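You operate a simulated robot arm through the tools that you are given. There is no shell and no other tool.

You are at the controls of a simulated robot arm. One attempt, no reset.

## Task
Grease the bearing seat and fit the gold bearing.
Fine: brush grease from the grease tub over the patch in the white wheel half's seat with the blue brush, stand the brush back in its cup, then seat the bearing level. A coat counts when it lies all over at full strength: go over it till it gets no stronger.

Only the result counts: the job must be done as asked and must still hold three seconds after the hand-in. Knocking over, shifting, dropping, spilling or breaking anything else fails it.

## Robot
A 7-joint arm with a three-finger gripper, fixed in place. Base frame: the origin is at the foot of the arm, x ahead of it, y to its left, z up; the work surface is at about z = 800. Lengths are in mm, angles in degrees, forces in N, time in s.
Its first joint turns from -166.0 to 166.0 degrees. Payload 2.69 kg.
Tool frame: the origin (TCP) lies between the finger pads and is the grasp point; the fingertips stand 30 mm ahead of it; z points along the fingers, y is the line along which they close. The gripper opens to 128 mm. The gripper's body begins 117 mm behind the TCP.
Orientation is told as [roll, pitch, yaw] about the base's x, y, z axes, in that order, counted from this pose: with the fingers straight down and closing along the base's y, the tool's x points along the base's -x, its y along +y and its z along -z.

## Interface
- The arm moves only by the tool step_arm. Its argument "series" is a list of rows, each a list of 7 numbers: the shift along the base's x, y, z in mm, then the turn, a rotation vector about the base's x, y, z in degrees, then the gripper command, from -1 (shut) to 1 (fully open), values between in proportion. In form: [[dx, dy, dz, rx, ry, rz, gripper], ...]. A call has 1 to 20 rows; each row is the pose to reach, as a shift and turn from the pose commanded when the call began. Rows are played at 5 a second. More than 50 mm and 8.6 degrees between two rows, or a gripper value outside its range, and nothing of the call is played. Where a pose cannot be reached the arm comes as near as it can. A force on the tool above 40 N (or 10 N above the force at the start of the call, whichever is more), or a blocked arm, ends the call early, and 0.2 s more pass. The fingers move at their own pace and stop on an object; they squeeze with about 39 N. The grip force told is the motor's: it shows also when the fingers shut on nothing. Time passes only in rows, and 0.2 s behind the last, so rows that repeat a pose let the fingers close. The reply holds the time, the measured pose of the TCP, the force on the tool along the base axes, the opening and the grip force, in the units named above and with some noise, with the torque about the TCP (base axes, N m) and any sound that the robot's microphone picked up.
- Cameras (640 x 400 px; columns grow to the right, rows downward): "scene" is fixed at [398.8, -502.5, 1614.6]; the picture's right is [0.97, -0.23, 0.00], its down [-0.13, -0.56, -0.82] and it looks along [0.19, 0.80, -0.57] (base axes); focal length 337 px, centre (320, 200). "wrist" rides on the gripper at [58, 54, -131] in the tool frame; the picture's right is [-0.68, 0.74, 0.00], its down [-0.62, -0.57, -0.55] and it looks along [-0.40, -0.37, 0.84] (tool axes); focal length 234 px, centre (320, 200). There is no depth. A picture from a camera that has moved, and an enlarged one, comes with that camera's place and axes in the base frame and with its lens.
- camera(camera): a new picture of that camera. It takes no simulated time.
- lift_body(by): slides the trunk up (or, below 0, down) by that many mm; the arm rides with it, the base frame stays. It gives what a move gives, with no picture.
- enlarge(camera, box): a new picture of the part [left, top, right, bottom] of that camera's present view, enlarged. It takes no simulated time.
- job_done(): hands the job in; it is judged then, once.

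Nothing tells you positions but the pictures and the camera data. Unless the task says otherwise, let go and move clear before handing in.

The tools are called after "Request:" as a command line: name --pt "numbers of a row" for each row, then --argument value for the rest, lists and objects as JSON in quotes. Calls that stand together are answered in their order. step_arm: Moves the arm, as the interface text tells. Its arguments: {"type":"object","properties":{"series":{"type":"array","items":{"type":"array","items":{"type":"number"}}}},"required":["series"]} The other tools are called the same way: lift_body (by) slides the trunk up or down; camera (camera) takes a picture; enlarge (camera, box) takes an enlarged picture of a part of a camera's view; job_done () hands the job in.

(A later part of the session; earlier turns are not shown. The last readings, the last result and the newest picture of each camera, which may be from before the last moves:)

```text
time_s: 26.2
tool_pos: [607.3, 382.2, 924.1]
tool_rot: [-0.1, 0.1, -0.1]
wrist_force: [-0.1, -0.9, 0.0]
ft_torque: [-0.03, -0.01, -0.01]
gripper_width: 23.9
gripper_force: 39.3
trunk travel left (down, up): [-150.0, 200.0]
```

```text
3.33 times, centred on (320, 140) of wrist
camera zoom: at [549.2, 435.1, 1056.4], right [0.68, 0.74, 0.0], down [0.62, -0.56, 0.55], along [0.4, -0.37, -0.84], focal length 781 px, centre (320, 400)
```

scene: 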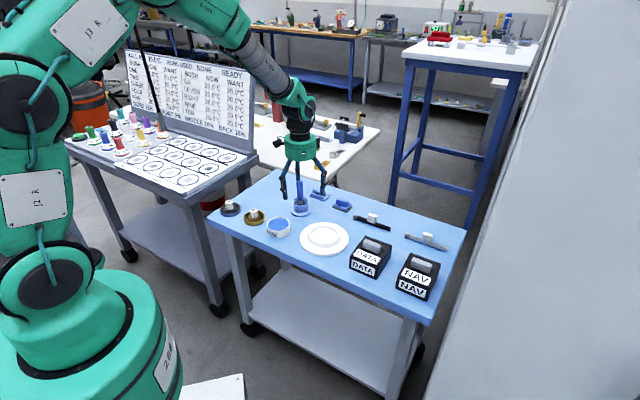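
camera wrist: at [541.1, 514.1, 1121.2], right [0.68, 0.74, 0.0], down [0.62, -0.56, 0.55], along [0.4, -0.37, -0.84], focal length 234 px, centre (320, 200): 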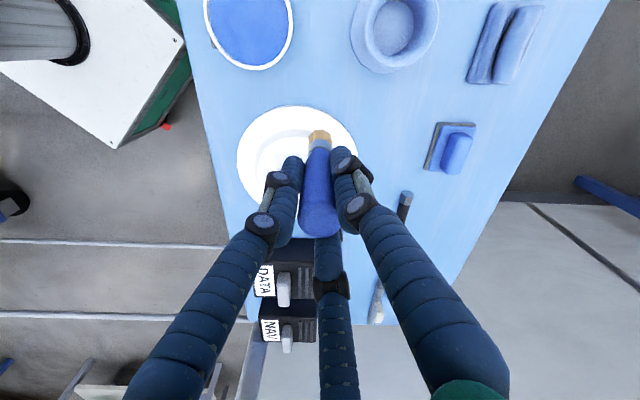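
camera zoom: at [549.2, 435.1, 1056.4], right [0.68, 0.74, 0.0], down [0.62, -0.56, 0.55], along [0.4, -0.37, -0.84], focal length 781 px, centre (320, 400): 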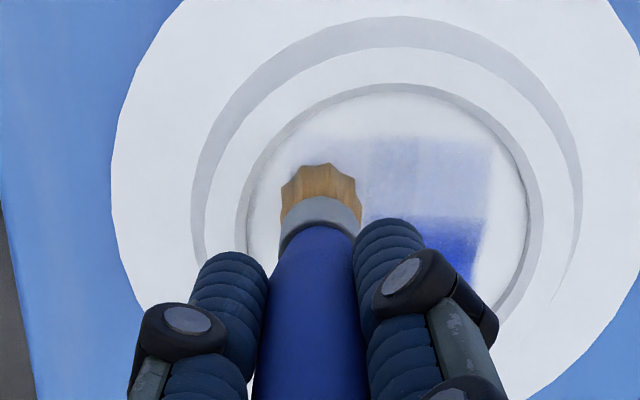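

The brush was hardly touching on that pass, so I'll press down slightly more before going on.

Request:
step_arm --pt "0 0 -0.8 0 0 0 -1" --pt "0 0 -1.6 0 0 0 -1" --pt "0 0 -1.6 0 0 0 -1"

```text
time_s: 27.0
tool_pos: [606.2, 382.6, 923.7]
tool_rot: [0.0, 0.0, 0.0]
wrist_force: [-0.3, -0.6, 7.0]
ft_torque: [0.01, 0.08, 0.01]
gripper_width: 24.2
gripper_force: 39.5
trunk travel left (down, up): [-150.0, 200.0]
```

Request:
step_arm --pt "0 0 -0.8 0 0 0 -1" --pt "5 4.9 -0.8 0 0 0 -1" --pt "9.9 9.9 -0.8 0 0 0 -1" --pt "14.9 14.8 -0.8 0 0 0 -1" --pt "19.8 19.8 -0.8 0 0 0 -1" --pt "24.8 24.8 -0.8 0 0 0 -1" --pt "29.7 29.7 -0.8 0 0 0 -1" --pt "22.3 37.1 -0.8 0 0 0 -1" --pt "17.4 32.2 -0.8 0 0 0 -1" --pt "12.4 27.2 -0.8 0 0 0 -1" --pt "7.5 22.3 -0.8 0 0 0 -1" --pt "2.5 17.3 -0.8 0 0 0 -1" --pt "-2.4 12.4 -0.8 0 0 0 -1" --pt "-7.4 7.4 -0.8 0 0 0 -1"

Request:
enlarge --camera "scene" --box '[300, 210, 350, 250]'

Request:
enlarge --camera "wrist" --box '[240, 80, 400, 200]'

```text
time_s: 30.0
tool_pos: [598.8, 389.0, 923.3]
tool_rot: [0.1, 0.0, 0.0]
wrist_force: [7.8, 7.8, 28.3]
ft_torque: [0.65, -0.58, -0.01]
gripper_width: 24.1
gripper_force: 38.8
trunk travel left (down, up): [-150.0, 200.0]
```

```text
10.00 times, centred on (325, 230) of scene
camera zoom: at [398.8, -502.5, 1614.6], right [0.97, -0.23, 0.0], down [-0.13, -0.56, -0.82], along [0.19, 0.8, -0.57], focal length 3367 px, centre (270, -100)
```

zoom: 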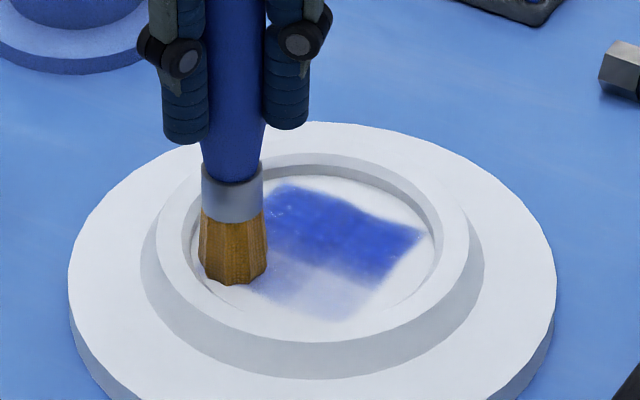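

```text
3.33 times, centred on (320, 140) of wrist
camera zoom: at [541.6, 441.7, 1055.4], right [0.68, 0.74, 0.0], down [0.62, -0.57, 0.55], along [0.4, -0.37, -0.84], focal length 781 px, centre (320, 400)
```

zoom: 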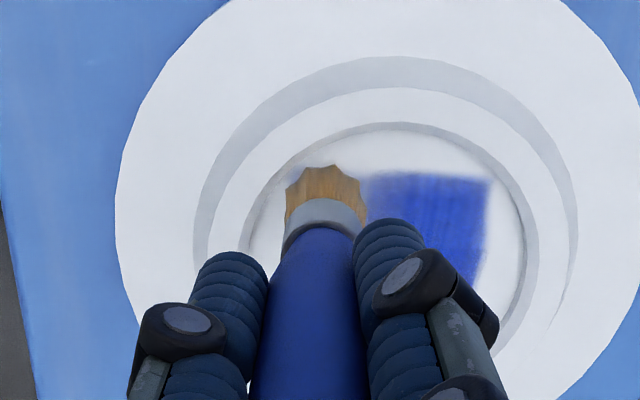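

The coat goes on well with contact. I'll ease the pressure a little and do the remaining lines.

Request:
step_arm --pt "0 0 0.6 0 0 0 -1" --pt "7.4 -7.4 0.6 0 0 0 -1" --pt "14.9 -14.8 0.6 0 0 0 -1" --pt "19.8 -9.9 0.6 0 0 0 -1" --pt "24.8 -4.9 0.6 0 0 0 -1" --pt "29.7 0 0.6 0 0 0 -1" --pt "34.6 4.9 0.6 0 0 0 -1" --pt "39.6 9.9 0.6 0 0 0 -1" --pt "44.5 14.8 0.6 0 0 0 -1" --pt "52 7.4 0.6 0 0 0 -1" --pt "47 2.5 0.6 0 0 0 -1" --pt "42.1 -2.5 0.6 0 0 0 -1" --pt "37.1 -7.4 0.6 0 0 0 -1" --pt "32.2 -12.4 0.6 0 0 0 -1" --pt "27.2 -17.4 0.6 0 0 0 -1" --pt "22.3 -22.3 0.6 0 0 0 -1"

Request:
enlarge --camera "scene" --box '[300, 210, 350, 250]'

Request:
enlarge --camera "wrist" --box '[240, 80, 400, 200]'

```text
time_s: 33.4
tool_pos: [622.1, 367.9, 923.6]
tool_rot: [-0.1, 0.2, 0.1]
wrist_force: [1.7, 1.7, 10.3]
ft_torque: [0.17, -0.28, 0.03]
gripper_width: 24.5
gripper_force: 39.0
trunk travel left (down, up): [-150.0, 200.0]
```

```text
10.00 times, centred on (325, 230) of scene
camera zoom: at [398.8, -502.5, 1614.6], right [0.97, -0.23, 0.0], down [-0.13, -0.56, -0.82], along [0.19, 0.8, -0.57], focal length 3367 px, centre (270, -100)
```

zoom: 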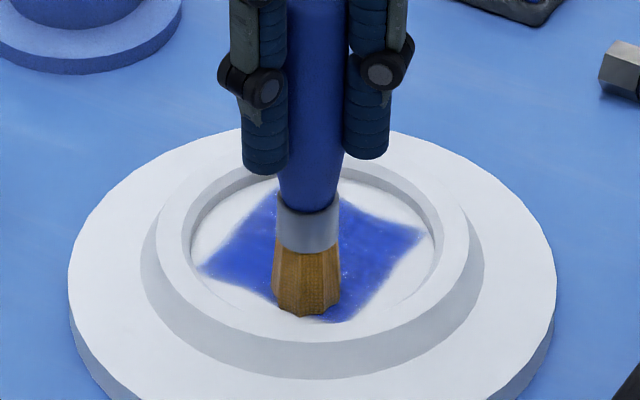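

```text
3.33 times, centred on (320, 140) of wrist
camera zoom: at [564.3, 420.2, 1055.0], right [0.68, 0.74, 0.0], down [0.62, -0.57, 0.55], along [0.4, -0.37, -0.84], focal length 781 px, centre (320, 400)
```

zoom: 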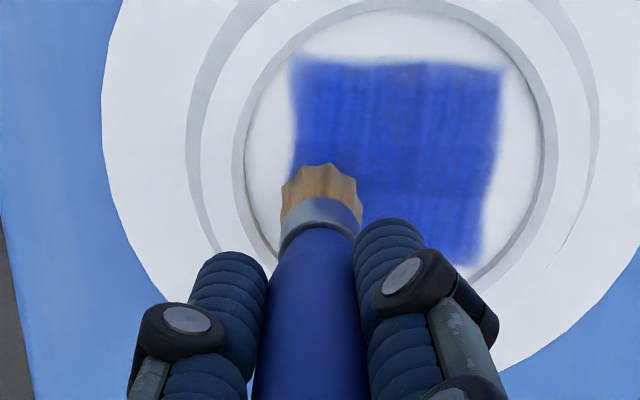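

The patch is now mostly deep blue. I'll finish the last line and start a second pass at right angles.

Request:
step_arm --pt "7.4 -7.4 -0.2 0 0 0 -1" --pt "12.3 -2.5 -0.2 0 0 0 -1" --pt "17.3 2.5 -0.2 0 0 0 -1" --pt "22.2 7.4 -0.2 0 0 0 -1" --pt "27.2 12.4 -0.2 0 0 0 -1" --pt "32.1 17.3 -0.2 0 0 0 -1" --pt "37.1 22.3 -0.2 0 0 0 -1" --pt "32.1 27.3 -0.2 0 0 0 -1" --pt "27.2 32.2 -0.2 0 0 0 -1" --pt "22.2 37.2 -0.2 0 0 0 -1" --pt "17.3 42.1 -0.2 0 0 0 -1" --pt "12.3 47.1 -0.2 0 0 0 -1" --pt "7.4 52 -0.2 0 0 0 -1" --pt "0 44.6 -0.2 0 0 0 -1" --pt "4.9 39.6 -0.2 0 0 0 -1" --pt "9.9 34.7 -0.2 0 0 0 -1" --pt "14.8 29.7 -0.2 0 0 0 -1" --pt "19.8 24.8 -0.2 0 0 0 -1" --pt "24.7 19.8 -0.2 0 0 0 -1" --pt "29.7 14.9 -0.2 0 0 0 -1"

Request:
enlarge --camera "scene" --box '[300, 210, 350, 250]'

Request:
enlarge --camera "wrist" --box '[240, 80, 400, 200]'

```text
time_s: 37.6
tool_pos: [649.9, 381.1, 922.4]
tool_rot: [-0.1, 0.2, 0.1]
wrist_force: [-0.2, 0.5, -1.8]
ft_torque: [0.01, 0.0, 0.0]
gripper_width: 24.4
gripper_force: 38.9
trunk travel left (down, up): [-150.0, 200.0]
```

```text
10.00 times, centred on (325, 230) of scene
camera zoom: at [398.8, -502.5, 1614.6], right [0.97, -0.23, 0.0], down [-0.13, -0.56, -0.82], along [0.19, 0.8, -0.57], focal length 3367 px, centre (270, -100)
```

zoom: 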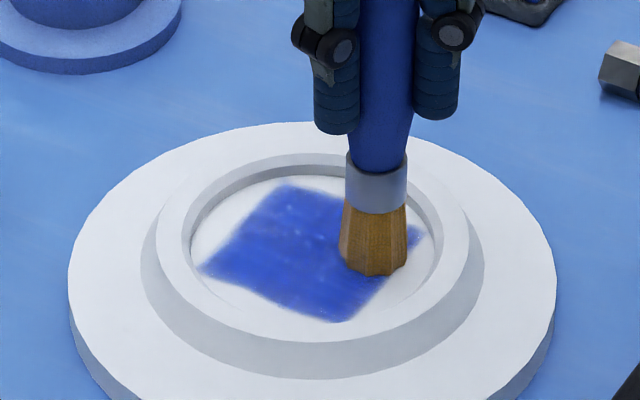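

```text
3.33 times, centred on (320, 140) of wrist
camera zoom: at [593.0, 435.3, 1055.1], right [0.68, 0.74, 0.0], down [0.62, -0.56, 0.55], along [0.4, -0.37, -0.84], focal length 781 px, centre (320, 400)
```

zoom: 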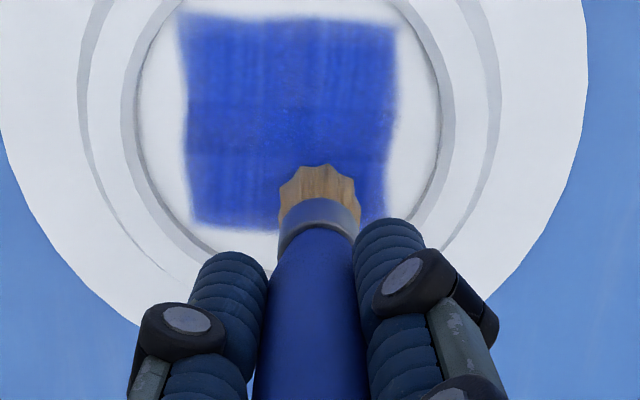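

Most of the patch is covered. I'll lift off and look over the whole coat.

Request:
step_arm --pt "0 0 12 0 0 0 -1" --pt "-5 10 40 0 0 0 -1" --pt "-30 50 60 0 0 0 -1" --pt "-60 90 62 0 0 0 -1" --pt "-80 115 62 0 0 0 -1" --pt "-80 115 62 0 0 0 -1"

Request:
enlarge --camera "scene" --box '[300, 210, 350, 250]'

Request:
camera --camera "wrist"

```text
refused: row 3 steps farther than a row can; nothing moved
```

```text
10.00 times, centred on (325, 230) of scene
camera zoom: at [398.8, -502.5, 1614.6], right [0.97, -0.23, 0.0], down [-0.13, -0.56, -0.82], along [0.19, 0.8, -0.57], focal length 3367 px, centre (270, -100)
```

zoom: 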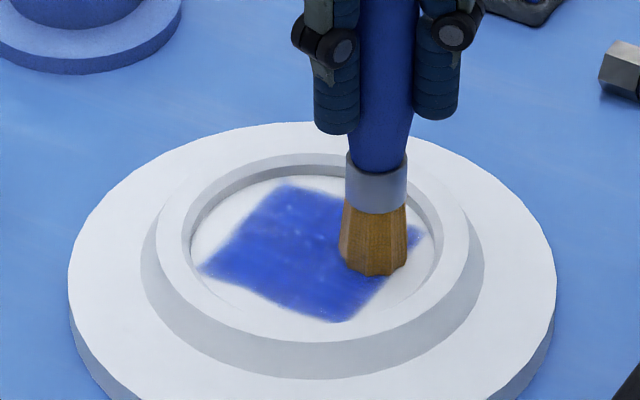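

```text
taken
camera wrist: at [593.0, 435.3, 1055.1], right [0.68, 0.74, 0.0], down [0.62, -0.56, 0.55], along [0.4, -0.37, -0.84], focal length 234 px, centre (320, 200)
```

wrist: 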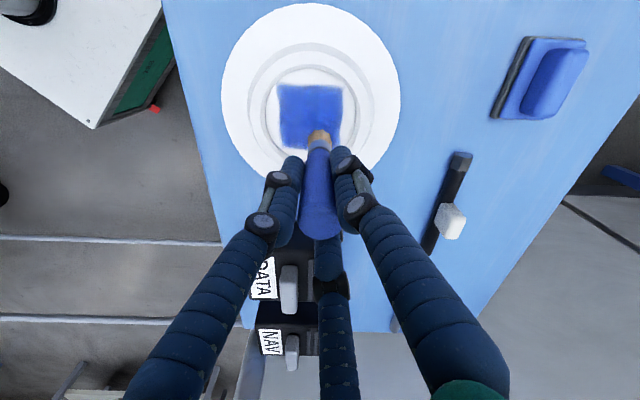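

Request:
step_arm --pt "0 0 12 0 0 0 -1" --pt "-3 5 40 0 0 0 -1" --pt "-20 30 62 0 0 0 -1" --pt "-45 65 62 0 0 0 -1" --pt "-65 100 62 0 0 0 -1" --pt "-80 120 62 0 0 0 -1" --pt "-80 120 62 0 0 0 -1"

Request:
enlarge --camera "scene" --box '[300, 210, 350, 250]'

Request:
camera --camera "wrist"

Request:
enlarge --camera "scene" --box '[250, 150, 340, 220]'

```text
time_s: 39.2
tool_pos: [572.9, 501.5, 983.8]
tool_rot: [-0.1, 0.1, 0.0]
wrist_force: [-0.8, 0.7, -1.9]
ft_torque: [-0.01, -0.03, -0.01]
gripper_width: 24.2
gripper_force: 38.9
trunk travel left (down, up): [-150.0, 200.0]
```

```text
10.00 times, centred on (325, 230) of scene
camera zoom: at [398.8, -502.5, 1614.6], right [0.97, -0.23, 0.0], down [-0.13, -0.56, -0.82], along [0.19, 0.8, -0.57], focal length 3367 px, centre (270, -100)
```

zoom: 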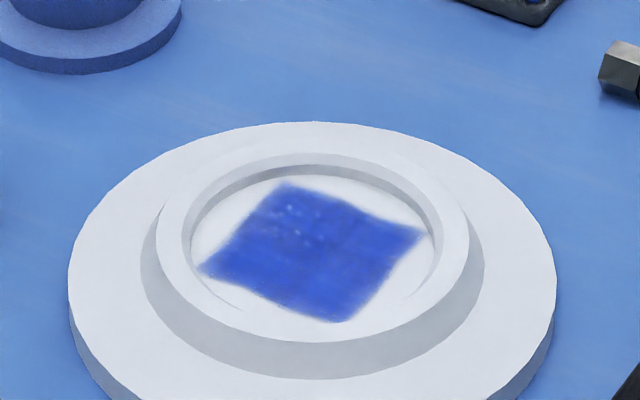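

```text
taken
camera wrist: at [514.4, 555.6, 1116.1], right [0.68, 0.74, 0.0], down [0.62, -0.56, 0.55], along [0.4, -0.37, -0.84], focal length 234 px, centre (320, 200)
```

wrist: 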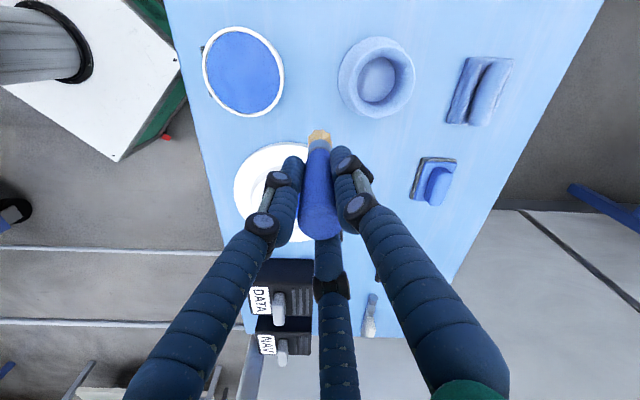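

```text
5.71 times, centred on (295, 185) of scene
camera zoom: at [398.8, -502.5, 1614.6], right [0.97, -0.23, 0.0], down [-0.13, -0.56, -0.82], along [0.19, 0.8, -0.57], focal length 1924 px, centre (463, 286)
```

zoom: 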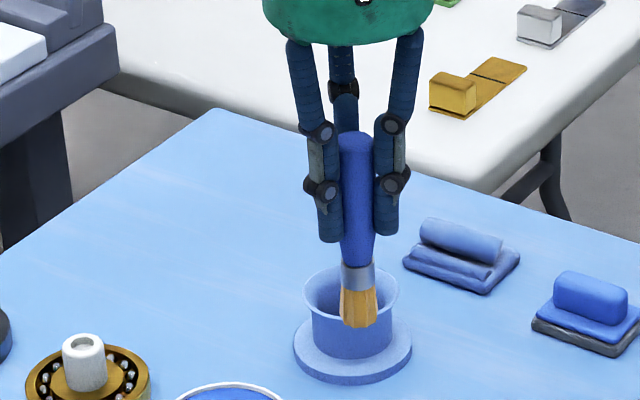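

The coat looks nearly complete. I'll reload the brush with a gentle dip and go over the whole patch again so it is at full strength everywhere.

Request:
step_arm --pt "-30 -8 0 0 0 0 -1" --pt "-65 -16 0 0 0 0 -1" --pt "-98 -23.4 0 0 0 0 -1" --pt "-98 -23.4 -22 0 0 0 -1" --pt "-98 -23.4 -38 0 0 0 -1" --pt "-98 -23.4 -44 0 0 0 -1" --pt "-98 -23.4 -46 0 0 0 -1" --pt "-98 -23.4 -47 0 0 0 -1" --pt "-98 -23.4 -48 0 0 0 -1" --pt "-98 -23.4 -48 0 0 0 -1"

Request:
enlarge --camera "scene" --box '[240, 170, 320, 245]'

```text
time_s: 41.4
tool_pos: [474.1, 478.4, 936.2]
tool_rot: [0.0, 0.1, -0.1]
wrist_force: [0.3, -0.4, -1.4]
ft_torque: [0.02, -0.01, 0.01]
gripper_width: 24.2
gripper_force: 39.3
trunk travel left (down, up): [-150.0, 200.0]
```

```text
5.33 times, centred on (280, 208) of scene
camera zoom: at [398.8, -502.5, 1614.6], right [0.97, -0.23, 0.0], down [-0.13, -0.56, -0.82], along [0.19, 0.8, -0.57], focal length 1796 px, centre (533, 160)
```

zoom: 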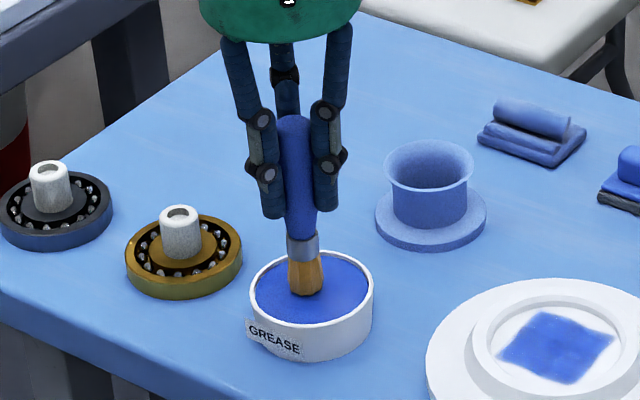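

Request:
step_arm --pt "0 0 -1 0 0 0 -1" --pt "0 0 -2 0 0 0 -1" --pt "0 0 -2 0 0 0 -1"

```text
time_s: 42.2
tool_pos: [474.0, 477.7, 934.1]
tool_rot: [0.0, 0.1, 0.0]
wrist_force: [0.4, -1.6, 5.6]
ft_torque: [-0.14, -0.14, -0.01]
gripper_width: 24.4
gripper_force: 38.9
trunk travel left (down, up): [-150.0, 200.0]
```

Request:
step_arm --pt "0 0 -0.8 0 0 0 -1" --pt "6 0 -0.8 0 0 0 -1" --pt "0 0 -0.8 0 0 0 -1" --pt "-6 0 -0.8 0 0 0 -1" --pt "0 0 -0.8 0 0 0 -1" --pt "0 0 -0.8 0 0 0 -1"

Request:
enlarge --camera "scene" --box '[240, 170, 320, 245]'

```text
time_s: 43.6
tool_pos: [473.3, 477.6, 934.0]
tool_rot: [0.0, 0.2, 0.0]
wrist_force: [-7.3, 0.7, 19.1]
ft_torque: [0.02, 0.65, -0.02]
gripper_width: 24.2
gripper_force: 38.9
trunk travel left (down, up): [-150.0, 200.0]
```

```text
5.33 times, centred on (280, 208) of scene
camera zoom: at [398.8, -502.5, 1614.6], right [0.97, -0.23, 0.0], down [-0.13, -0.56, -0.82], along [0.19, 0.8, -0.57], focal length 1796 px, centre (533, 160)
```

zoom: 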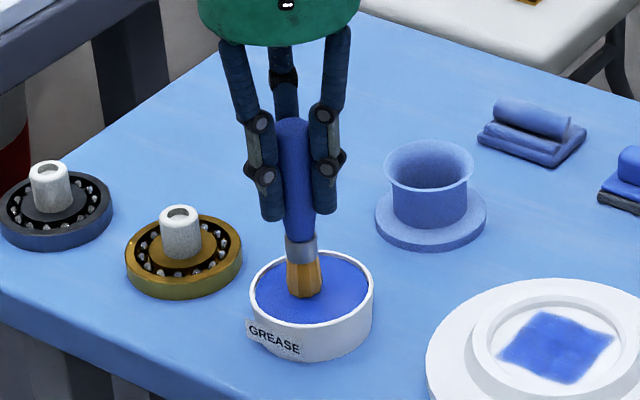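

Request:
step_arm --pt "0 0 15 0 0 0 -1" --pt "0 0 50 0 0 0 -1" --pt "32 -23 50 0 0 0 -1" --pt "64 -46 50 0 0 0 -1" --pt "96 -68 50 0 0 0 -1" --pt "126.4 -90 50 0 0 0 -1" --pt "126.4 -90 22 0 0 0 -1" --pt "126.4 -90 2 0 0 0 -1" --pt "126.4 -90 -7 0 0 0 -1" --pt "126.4 -90 -9.5 0 0 0 -1" --pt "126.4 -90 -10.7 0 0 0 -1" --pt "126.4 -90 -10.7 0 0 0 -1"

Request:
enlarge --camera "wrist" --box '[240, 80, 400, 200]'

```text
time_s: 46.2
tool_pos: [600.7, 387.8, 922.1]
tool_rot: [0.0, 0.2, 0.1]
wrist_force: [0.0, -1.0, 3.9]
ft_torque: [-0.14, 0.01, 0.04]
gripper_width: 24.1
gripper_force: 38.9
trunk travel left (down, up): [-150.0, 200.0]
```

```text
3.33 times, centred on (320, 140) of wrist
camera zoom: at [542.4, 441.3, 1054.8], right [0.68, 0.74, 0.0], down [0.62, -0.57, 0.55], along [0.4, -0.37, -0.84], focal length 781 px, centre (320, 400)
```

zoom: 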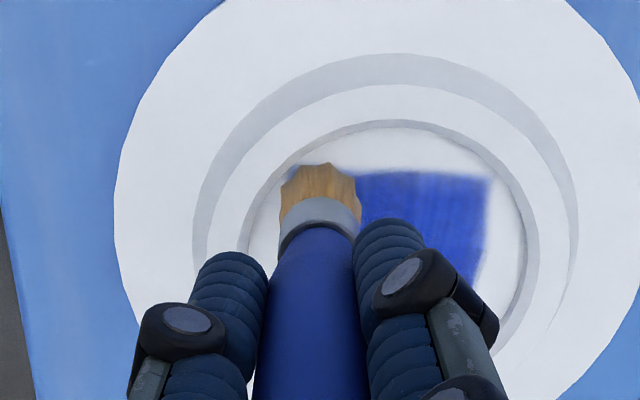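

Request:
step_arm --pt "4.3 5.9 -1 0 0 0 -1" --pt "9.3 10.8 -1 0 0 0 -1" --pt "14.2 15.8 -1 0 0 0 -1" --pt "19.2 20.7 -1 0 0 0 -1" --pt "24.1 25.7 -1 0 0 0 -1" --pt "29.1 30.6 -1 0 0 0 -1" --pt "34.05 25.65 -1 0 0 0 -1" --pt "29.1 20.7 -1 0 0 0 -1" --pt "24.15 15.75 -1 0 0 0 -1" --pt "19.2 10.8 -1 0 0 0 -1" --pt "14.25 5.85 -1 0 0 0 -1" --pt "9.3 0.9 -1 0 0 0 -1" --pt "4.35 -4.05 -1 0 0 0 -1" --pt "9.65 -9.35 -1 0 0 0 -1" --pt "14.6 -4.4 -1 0 0 0 -1" --pt "19.55 0.55 -1 0 0 0 -1" --pt "24.5 5.5 -1 0 0 0 -1" --pt "29.45 10.45 -1 0 0 0 -1" --pt "34.4 15.4 -1 0 0 0 -1" --pt "39.35 20.35 -1 0 0 0 -1"

Request:
enlarge --camera "scene" --box '[300, 210, 350, 250]'

```text
time_s: 49.3
tool_pos: [611.4, 380.6, 921.9]
tool_rot: [-0.1, 0.3, -0.1]
wrist_force: [1.2, 0.8, 8.4]
ft_torque: [0.06, -0.29, -0.01]
gripper_width: 24.2
gripper_force: 38.7
trunk travel left (down, up): [-150.0, 200.0]
stopped in row 15: the force on the tool passed its limit at 43 N (the readings are from after the stop); the commanded pose is now the measured one
```

```text
10.00 times, centred on (325, 230) of scene
camera zoom: at [398.8, -502.5, 1614.6], right [0.97, -0.23, 0.0], down [-0.13, -0.56, -0.82], along [0.19, 0.8, -0.57], focal length 3367 px, centre (270, -100)
```

zoom: 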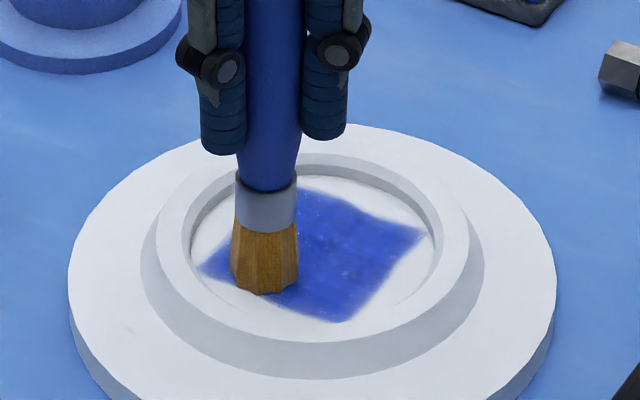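

The force limit stopped that row, so I'll continue with lighter pressure.

Request:
step_arm --pt "8.65 8.45 0.2 0 0 0 -1" --pt "13.6 13.4 0.2 0 0 0 -1" --pt "18.55 18.35 0.2 0 0 0 -1" --pt "23.5 23.3 0.2 0 0 0 -1" --pt "28.45 28.25 0.2 0 0 0 -1" --pt "33.75 22.95 0.2 0 0 0 -1" --pt "28.8 18 0.2 0 0 0 -1" --pt "23.85 13.05 0.2 0 0 0 -1" --pt "18.9 8.1 0.2 0 0 0 -1" --pt "13.95 3.15 0.2 0 0 0 -1" --pt "9 -1.8 0.2 0 0 0 -1" --pt "4.05 -6.75 0.2 0 0 0 -1"

Request:
enlarge --camera "wrist" --box '[240, 80, 400, 200]'

```text
time_s: 51.9
tool_pos: [615.2, 373.8, 922.9]
tool_rot: [-0.1, 0.3, 0.0]
wrist_force: [7.5, 10.3, 29.2]
ft_torque: [0.66, -0.73, 0.08]
gripper_width: 24.0
gripper_force: 39.2
trunk travel left (down, up): [-150.0, 200.0]
```

```text
3.33 times, centred on (320, 140) of wrist
camera zoom: at [558.0, 427.5, 1054.1], right [0.68, 0.74, -0.01], down [0.62, -0.56, 0.55], along [0.4, -0.37, -0.84], focal length 781 px, centre (320, 400)
```

zoom: 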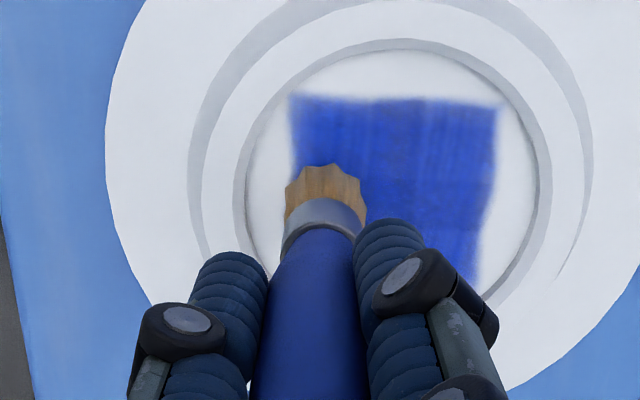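

Request:
step_arm --pt "5.3 -5.3 0.2 0 0 0 -1" --pt "10.25 -0.35 0 0 0 0 -1" --pt "15.2 4.6 0 0 0 0 -1" --pt "20.15 9.55 0 0 0 0 -1" --pt "25.1 14.5 0 0 0 0 -1" --pt "30.05 19.45 0 0 0 0 -1" --pt "35 24.4 0 0 0 0 -1" --pt "40.3 19.1 0.3 0 0 0 -1" --pt "35.35 14.15 0.3 0 0 0 -1" --pt "30.4 9.2 0.3 0 0 0 -1" --pt "25.45 4.25 0.3 0 0 0 -1" --pt "20.5 -0.7 0.3 0 0 0 -1" --pt "15.55 -5.65 0.3 0 0 0 -1" --pt "10.6 -10.6 0.3 0 0 0 -1" --pt "15.55 -15.55 0.3 0 0 0 -1" --pt "20.5 -10.6 0 0 0 0 -1" --pt "25.45 -5.65 0 0 0 0 -1" --pt "30.45 -0.75 0 0 0 0 -1" --pt "35.35 4.25 0 0 0 0 -1" --pt "40.35 9.15 0 0 0 0 -1"

Request:
enlarge --camera "scene" --box '[300, 210, 350, 250]'

Request:
enlarge --camera "wrist" --box '[240, 80, 400, 200]'

```text
time_s: 52.4
tool_pos: [619.0, 368.4, 922.1]
tool_rot: [-0.3, 0.5, 0.0]
wrist_force: [0.5, -2.9, 8.4]
ft_torque: [-0.36, -0.2, 0.07]
gripper_width: 24.3
gripper_force: 39.1
trunk travel left (down, up): [-150.0, 200.0]
stopped in row 2: the force on the tool passed its limit at 44 N (the readings are from after the stop); the commanded pose is now the measured one
```

```text
10.00 times, centred on (325, 230) of scene
camera zoom: at [398.8, -502.5, 1614.6], right [0.97, -0.23, 0.0], down [-0.13, -0.56, -0.82], along [0.19, 0.8, -0.57], focal length 3367 px, centre (270, -100)
```

zoom: 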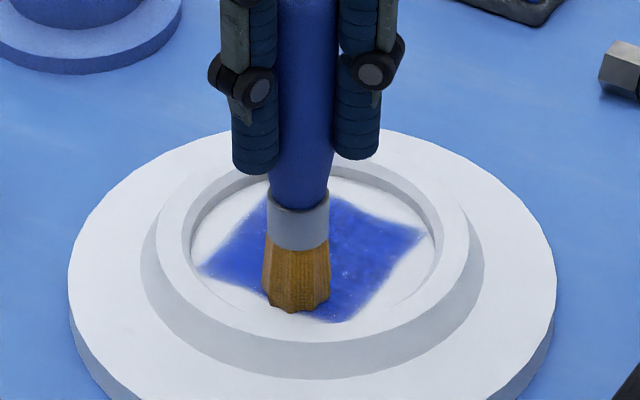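

```text
3.33 times, centred on (320, 140) of wrist
camera zoom: at [562.1, 422.5, 1054.2], right [0.68, 0.74, -0.01], down [0.62, -0.56, 0.55], along [0.4, -0.37, -0.84], focal length 781 px, centre (320, 400)
```

zoom: 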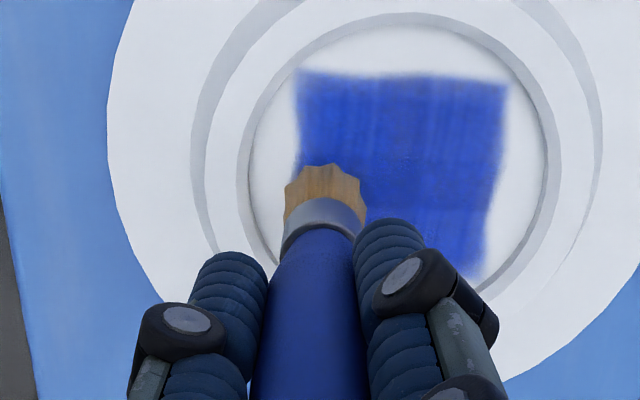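

Request:
step_arm --pt "0 0 1 0.15 -0.25 0 -1" --pt "0 0 2.5 0.25 -0.4 0 -1" --pt "0 0 2.5 0.25 -0.4 0 -1" --pt "0 0 2.5 0.25 -0.4 0 -1"

```text
time_s: 53.4
tool_pos: [619.2, 369.6, 922.3]
tool_rot: [-0.1, 0.1, 0.0]
wrist_force: [0.7, 0.3, -0.7]
ft_torque: [-0.01, 0.0, 0.0]
gripper_width: 24.2
gripper_force: 39.3
trunk travel left (down, up): [-150.0, 200.0]
```

Request:
step_arm --pt "0 0 -1 0 0 0 -1" --pt "0 0 -1.5 0 0 0 -1" --pt "0 0 -1.5 0 0 0 -1"

```text
time_s: 54.2
tool_pos: [619.3, 368.6, 921.4]
tool_rot: [0.1, 0.2, 0.0]
wrist_force: [-0.4, -1.1, 2.1]
ft_torque: [-0.15, 0.01, 0.01]
gripper_width: 24.4
gripper_force: 38.7
trunk travel left (down, up): [-150.0, 200.0]
```

Request:
step_arm --pt "6.7 5.1 -0.4 0 0 0 -1" --pt "11.65 10.05 -0.4 0 0 0 -1" --pt "16.6 15 -0.4 0 0 0 -1" --pt "21.55 19.95 -0.4 0 0 0 -1" --pt "26.5 24.9 -0.4 0 0 0 -1" --pt "31.45 29.85 -0.4 0 0 0 -1"

Request:
enlarge --camera "wrist" --box '[240, 80, 400, 200]'

```text
time_s: 55.6
tool_pos: [650.5, 399.6, 921.9]
tool_rot: [0.0, 0.1, 0.0]
wrist_force: [-5.8, -5.1, 18.7]
ft_torque: [-0.47, 0.38, -0.02]
gripper_width: 24.1
gripper_force: 39.0
trunk travel left (down, up): [-150.0, 200.0]
```

```text
3.33 times, centred on (320, 140) of wrist
camera zoom: at [592.2, 451.9, 1053.9], right [0.68, 0.74, 0.0], down [0.62, -0.57, 0.55], along [0.4, -0.37, -0.84], focal length 781 px, centre (320, 400)
```

zoom: 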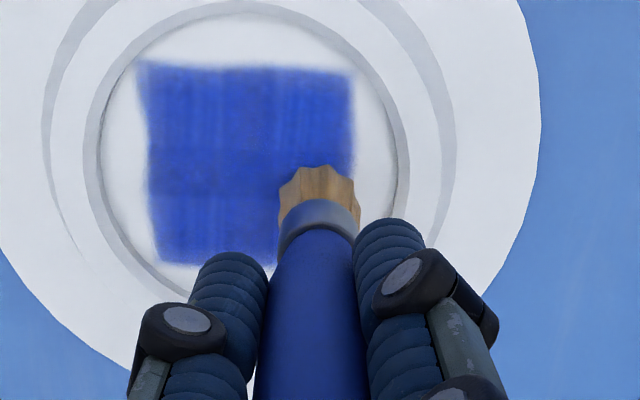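

Request:
step_arm --pt "5.3 -5.3 0.6 0 0 0 -1" --pt "0.35 -10.25 0.4 0 0 0 -1" --pt "-4.6 -15.2 0.4 0 0 0 -1" --pt "-9.55 -20.15 0.4 0 0 0 -1" --pt "-14.5 -25.1 0.4 0 0 0 -1" --pt "-19.45 -30.05 0.4 0 0 0 -1" --pt "-24.4 -35 0.5 0 0 0 -1"

Request:
enlarge --camera "wrist" --box '[240, 80, 400, 200]'

```text
time_s: 57.2
tool_pos: [625.2, 364.0, 921.6]
tool_rot: [0.0, 0.2, 0.0]
wrist_force: [0.9, 3.1, 9.2]
ft_torque: [0.11, -0.15, -0.02]
gripper_width: 24.1
gripper_force: 38.8
trunk travel left (down, up): [-150.0, 200.0]
```

```text
3.33 times, centred on (320, 140) of wrist
camera zoom: at [568.4, 416.9, 1053.8], right [0.68, 0.74, 0.0], down [0.62, -0.57, 0.55], along [0.4, -0.37, -0.84], focal length 781 px, centre (320, 400)
```

zoom: 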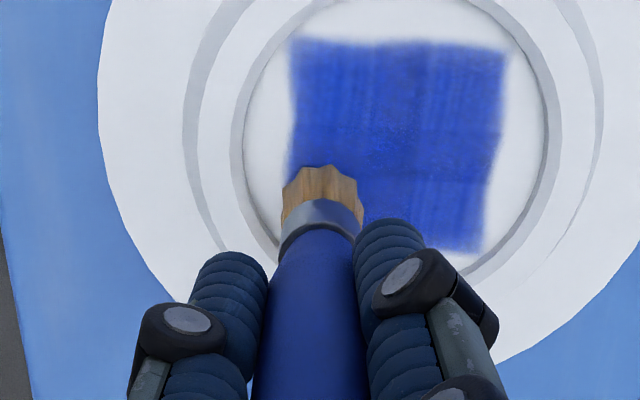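

Request:
step_arm --pt "4.95 -4.95 0.1 0 0 0 -1" --pt "9.9 0 -0.2 0 0 0 -1" --pt "14.85 4.95 -0.2 0 0 0 -1" --pt "19.85 9.85 -0.2 0 0 0 -1" --pt "24.75 14.85 -0.2 0 0 0 -1" --pt "29.75 19.75 -0.2 0 0 0 -1" --pt "34.65 24.75 -0.2 0 0 0 -1" --pt "34.65 26.15 0.3 0 0 0 -1" --pt "29.75 31.15 0 0 0 0 -1" --pt "24.75 36.05 0 0 0 0 -1" --pt "19.85 41.05 0 0 0 0 -1" --pt "14.85 45.95 0 0 0 0 -1" --pt "9.95 50.95 0 0 0 0 -1" --pt "4.95 55.85 0 0 0 0 -1"

Request:
enlarge --camera "scene" --box '[300, 210, 350, 250]'

Request:
enlarge --camera "wrist" --box '[240, 80, 400, 200]'

```text
time_s: 60.2
tool_pos: [630.4, 418.7, 922.2]
tool_rot: [0.0, 0.2, 0.1]
wrist_force: [0.1, 0.5, 0.1]
ft_torque: [-0.02, 0.0, -0.03]
gripper_width: 24.3
gripper_force: 39.1
trunk travel left (down, up): [-150.0, 200.0]
```

```text
10.00 times, centred on (325, 230) of scene
camera zoom: at [398.8, -502.5, 1614.6], right [0.97, -0.23, 0.0], down [-0.13, -0.56, -0.82], along [0.19, 0.8, -0.57], focal length 3367 px, centre (270, -100)
```

zoom: 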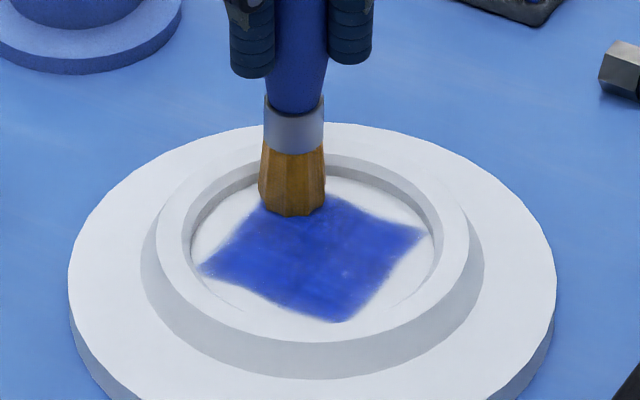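

```text
3.33 times, centred on (320, 140) of wrist
camera zoom: at [572.6, 473.0, 1054.6], right [0.68, 0.74, 0.0], down [0.62, -0.56, 0.55], along [0.4, -0.37, -0.84], focal length 781 px, centre (320, 400)
```

zoom: 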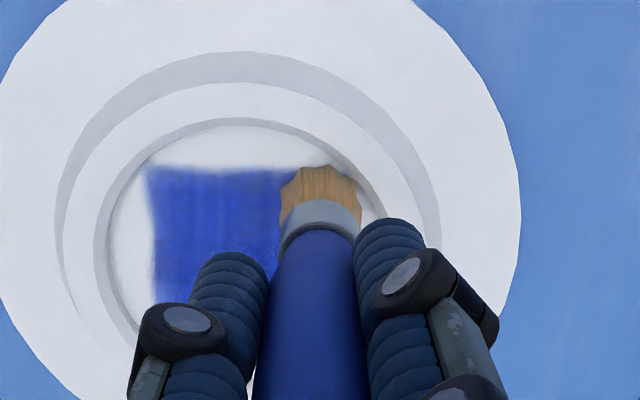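

Request:
step_arm --pt "0 0 12 0 0 0 -1" --pt "0 -5 40 0 0 0 -1" --pt "12 -30 60 0 0 0 -1" --pt "30 -55 65 0 0 0 -1" --pt "40 -70 65 0 0 0 -1" --pt "40 -70 65 0 0 0 -1"

Request:
enlarge --camera "scene" --box '[300, 210, 350, 250]'

Request:
enlarge --camera "wrist" --box '[250, 40, 390, 140]'

```text
time_s: 61.6
tool_pos: [670.6, 349.5, 987.4]
tool_rot: [0.0, 0.2, -0.1]
wrist_force: [-0.8, 0.4, -2.1]
ft_torque: [0.01, 0.03, 0.01]
gripper_width: 24.3
gripper_force: 39.3
trunk travel left (down, up): [-150.0, 200.0]
```

```text
10.00 times, centred on (325, 230) of scene
camera zoom: at [398.8, -502.5, 1614.6], right [0.97, -0.23, 0.0], down [-0.13, -0.56, -0.82], along [0.19, 0.8, -0.57], focal length 3367 px, centre (270, -100)
```

zoom: 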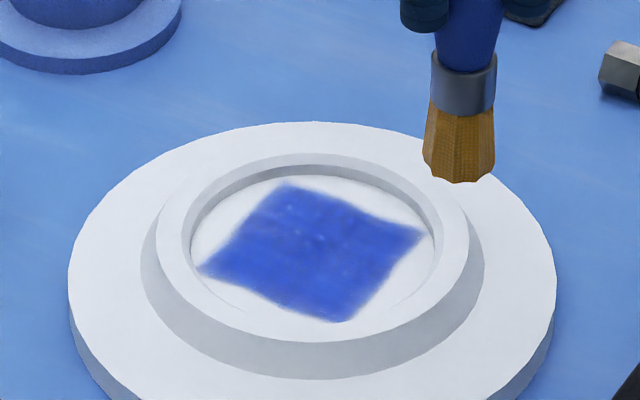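

```text
4.00 times, centred on (320, 90) of wrist
camera zoom: at [613.4, 403.0, 1118.7], right [0.68, 0.74, 0.0], down [0.62, -0.57, 0.55], along [0.4, -0.37, -0.84], focal length 937 px, centre (320, 640)
```

zoom: 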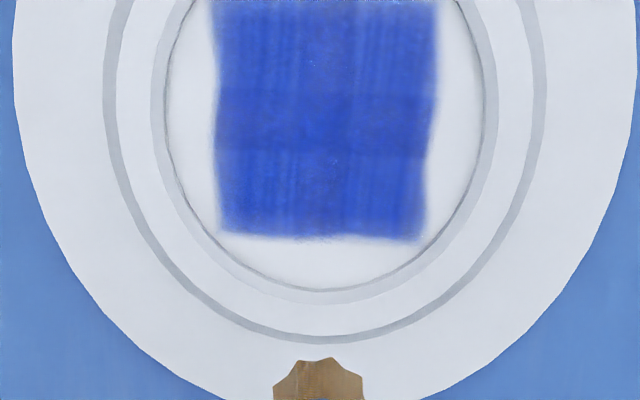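

There's a faint darker band in the middle, so the other cells may not be at full strength yet. I'll look more closely.

Request:
enlarge --camera "wrist" --box '[285, 20, 365, 110]'

Request:
enlarge --camera "scene" --box '[315, 224, 347, 246]'

```text
4.44 times, centred on (325, 65) of wrist
camera zoom: at [613.4, 403.0, 1118.7], right [0.68, 0.74, 0.0], down [0.62, -0.57, 0.55], along [0.4, -0.37, -0.84], focal length 1041 px, centre (298, 800)
```

zoom: 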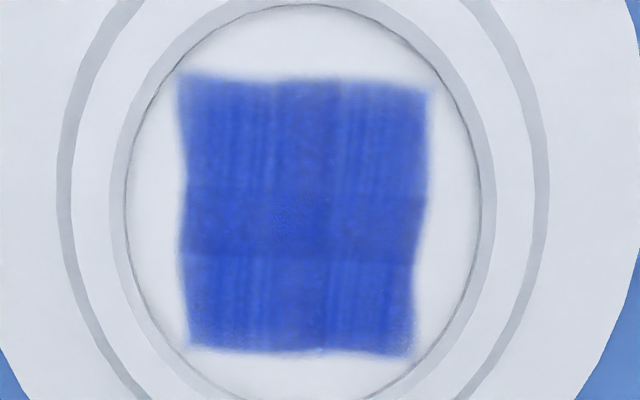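

```text
16.00 times, centred on (331, 235) of scene
camera zoom: at [398.8, -502.5, 1614.6], right [0.97, -0.23, 0.0], down [-0.13, -0.56, -0.82], along [0.19, 0.8, -0.57], focal length 5387 px, centre (144, -360)
```

zoom: 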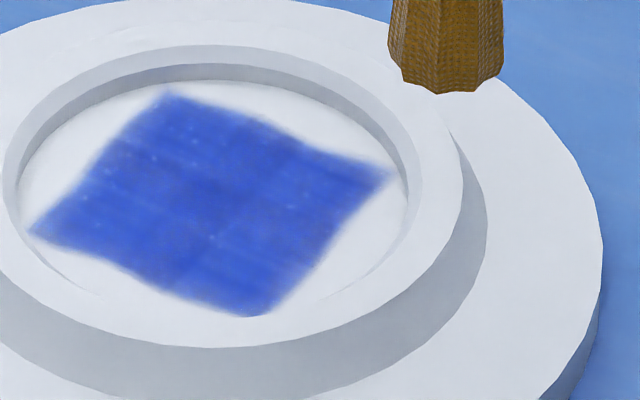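

The patch appears to be drawn as four overlapping quarters, and the darker cross is probably where they overlap. I'll go over each quarter again and check whether the colour still gets deeper.

Request:
step_arm --pt "-5 20 0 0 0 0 -1" --pt "-9.6 39.6 -20 0 0 0 -1" --pt "-9.6 39.6 -45 0 0 0 -1" --pt "-9.6 39.6 -60 0 0 0 -1" --pt "-9.6 39.6 -64 0 0 0 -1" --pt "-9.6 39.6 -65.2 0 0 0 -1" --pt "-14.5 44.5 -65.3 0 0 0 -1" --pt "-19.5 49.5 -65.3 0 0 0 -1" --pt "-24.4 44.5 -65.3 0 0 0 -1" --pt "-19.5 39.6 -65.3 0 0 0 -1" --pt "-14.5 34.7 -65.3 0 0 0 -1" --pt "-19.5 29.7 -65.3 0 0 0 -1" --pt "-24.4 34.7 -65.3 0 0 0 -1" --pt "-29.4 39.6 -65.3 0 0 0 -1"

Request:
enlarge --camera "scene" --box '[315, 224, 347, 246]'

```text
time_s: 64.6
tool_pos: [640.6, 389.5, 922.1]
tool_rot: [0.0, 0.2, 0.0]
wrist_force: [1.4, -1.0, 6.6]
ft_torque: [-0.18, -0.22, -0.05]
gripper_width: 24.0
gripper_force: 39.0
trunk travel left (down, up): [-150.0, 200.0]
```

```text
16.00 times, centred on (331, 235) of scene
camera zoom: at [398.8, -502.5, 1614.6], right [0.97, -0.23, 0.0], down [-0.13, -0.56, -0.82], along [0.19, 0.8, -0.57], focal length 5387 px, centre (144, -360)
```

zoom: 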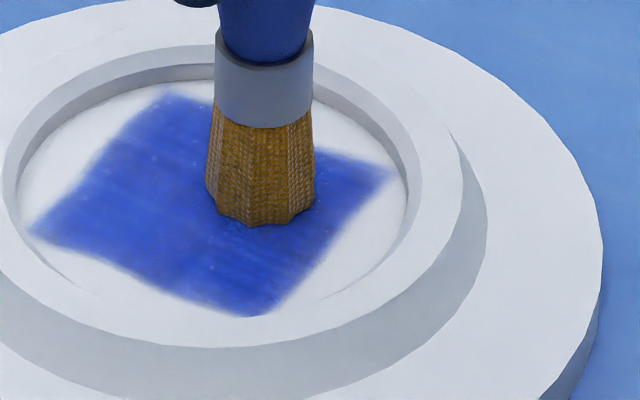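

Request:
step_arm --pt "-5.7 5.6 0 0 0 0 -1" --pt "-11.3 11.3 0 0 0 0 -1" --pt "-6.4 16.3 0 0 0 0 -1" --pt "-1.4 21.2 0 0 0 0 -1" --pt "-6.4 26.2 0 0 0 0 -1" --pt "-11.3 21.2 0.1 0 0 0 -1" --pt "-16.2 16.3 0.1 0 0 0 -1" --pt "-21.2 21.2 0 0 0 0 -1" --pt "-16.2 26.2 0 0 0 0 -1" --pt "-11.3 31.1 0 0 0 0 -1" --pt "-16.2 26.2 0.1 0 0 0 -1" --pt "-21.2 21.2 0.1 0 0 0 -1" --pt "-26.9 15.6 0.1 0 0 0 -1" --pt "-32.5 9.9 0.1 0 0 0 -1" --pt "-37.5 4.9 0.1 0 0 0 -1" --pt "-42.4 0 0.1 0 0 0 -1"

Request:
enlarge --camera "scene" --box '[315, 224, 347, 246]'

```text
time_s: 68.0
tool_pos: [599.1, 389.2, 921.4]
tool_rot: [0.0, 0.1, 0.0]
wrist_force: [-0.7, 0.6, 5.8]
ft_torque: [-0.02, 0.0, -0.01]
gripper_width: 24.0
gripper_force: 38.7
trunk travel left (down, up): [-150.0, 200.0]
```

```text
16.00 times, centred on (331, 235) of scene
camera zoom: at [398.8, -502.5, 1614.6], right [0.97, -0.23, 0.0], down [-0.13, -0.56, -0.82], along [0.19, 0.8, -0.57], focal length 5387 px, centre (144, -360)
```

zoom: 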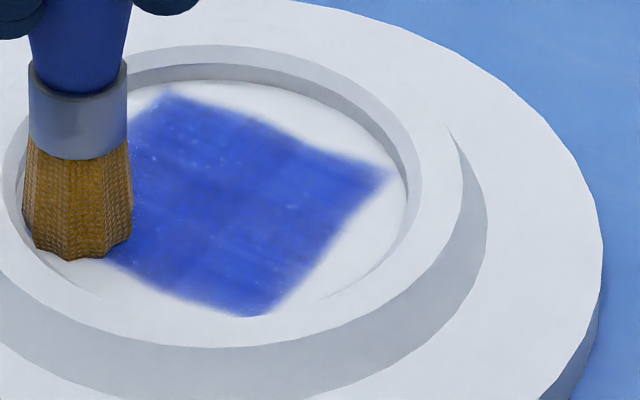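

Request:
step_arm --pt "4.9 -4.9 0 0 0 0 -1" --pt "9.9 0 0 0 0 0 -1" --pt "14.8 4.9 0 0 0 0 -1" --pt "19.8 0 0 0 0 0 -1" --pt "14.8 -4.9 0.1 0 0 0 -1" --pt "9.9 -9.9 0.1 0 0 0 -1" --pt "15.5 -15.6 0 0 0 0 -1" --pt "21.2 -21.2 0 0 0 0 -1" --pt "26.2 -16.3 0 0 0 0 -1" --pt "31.1 -11.3 0 0 0 0 -1" --pt "36 -16.3 0 0 0 0 -1" --pt "31.1 -21.2 0.1 0 0 0 -1" --pt "26.2 -26.2 0.1 0 0 0 -1" --pt "31.1 -31.1 0 0 0 0 -1" --pt "36 -26.2 0 0 0 0 -1" --pt "41 -21.2 0 0 0 0 -1" --pt "46.7 -15.6 0 0 0 0 -1" --pt "52.3 -9.9 0 0 0 0 -1" --pt "57.3 -4.9 0 0 0 0 -1" --pt "62.2 0 0 0 0 0 -1"

Request:
enlarge --camera "scene" --box '[315, 224, 347, 246]'

```text
time_s: 72.2
tool_pos: [660.0, 388.3, 921.4]
tool_rot: [0.0, 0.2, 0.1]
wrist_force: [0.7, 0.3, -1.8]
ft_torque: [0.0, -0.01, -0.01]
gripper_width: 24.2
gripper_force: 39.0
trunk travel left (down, up): [-150.0, 200.0]
```

```text
16.00 times, centred on (331, 235) of scene
camera zoom: at [398.8, -502.5, 1614.6], right [0.97, -0.23, 0.0], down [-0.13, -0.56, -0.82], along [0.19, 0.8, -0.57], focal length 5387 px, centre (144, -360)
```

zoom: 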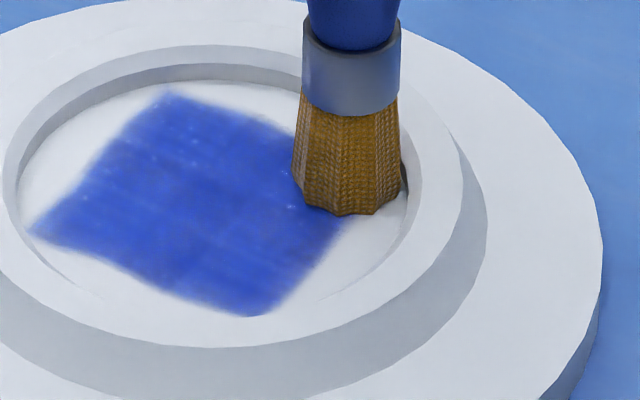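

Request:
step_arm --pt "0 0 -0.5 0 0 0 -1" --pt "0 0 -0.8 0 0 0 -1" --pt "-4.9 4.9 -0.8 0 0 0 -1" --pt "-9.9 9.9 -0.7 0 0 0 -1" --pt "-14.8 4.9 -0.5 0 0 0 -1" --pt "-9.9 0 -0.7 0 0 0 -1" --pt "-4.9 -4.9 -0.8 0 0 0 -1" --pt "-9.9 -9.9 -0.7 0 0 0 -1" --pt "-14.8 -4.9 -0.5 0 0 0 -1" --pt "-9.9 0 -0.7 0 0 0 -1" --pt "-5 0 -0.8 0 0 0 -1" --pt "0 0 -0.8 0 0 0 -1"

Request:
enlarge --camera "scene" --box '[315, 224, 347, 246]'

```text
time_s: 74.8
tool_pos: [659.6, 390.0, 920.3]
tool_rot: [0.0, 0.1, 0.0]
wrist_force: [-6.5, 0.0, 12.2]
ft_torque: [0.1, 0.52, -0.01]
gripper_width: 24.2
gripper_force: 39.4
trunk travel left (down, up): [-150.0, 200.0]
```

```text
16.00 times, centred on (331, 235) of scene
camera zoom: at [398.8, -502.5, 1614.6], right [0.97, -0.23, 0.0], down [-0.13, -0.56, -0.82], along [0.19, 0.8, -0.57], focal length 5387 px, centre (144, -360)
```

zoom: 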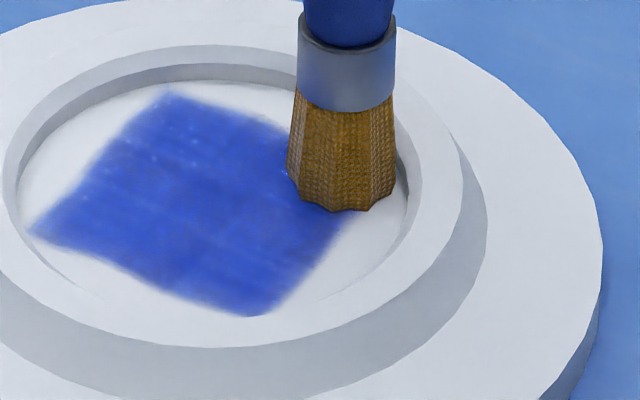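

Request:
step_arm --pt "0 0 12 0 0 0 -1" --pt "0 -5 45 0 0 0 -1" --pt "5 -25 66 0 0 0 -1" --pt "9.6 -39.6 66 0 0 0 -1" --pt "9.6 -39.6 66 0 0 0 -1"

Request:
enlarge --camera "wrist" --box '[285, 20, 365, 110]'

Request:
enlarge --camera "scene" --box '[315, 224, 347, 246]'

```text
time_s: 76.0
tool_pos: [670.7, 350.2, 986.5]
tool_rot: [0.1, 0.2, 0.0]
wrist_force: [-0.6, -0.3, -0.7]
ft_torque: [0.04, 0.0, -0.03]
gripper_width: 24.2
gripper_force: 39.5
trunk travel left (down, up): [-150.0, 200.0]
```

```text
4.44 times, centred on (325, 65) of wrist
camera zoom: at [613.3, 403.8, 1119.5], right [0.68, 0.74, 0.0], down [0.62, -0.57, 0.55], along [0.4, -0.37, -0.84], focal length 1041 px, centre (298, 800)
```

zoom: 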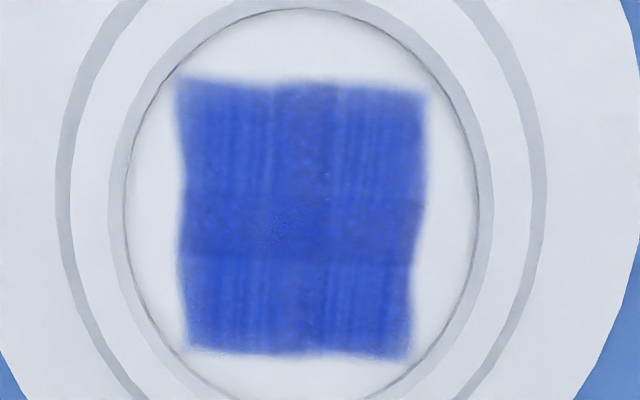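

```text
16.00 times, centred on (331, 235) of scene
camera zoom: at [398.8, -502.5, 1614.6], right [0.97, -0.23, 0.0], down [-0.13, -0.56, -0.82], along [0.19, 0.8, -0.57], focal length 5387 px, centre (144, -360)
```

zoom: 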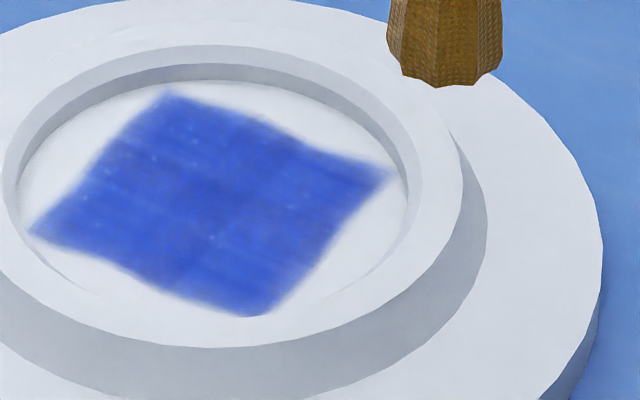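

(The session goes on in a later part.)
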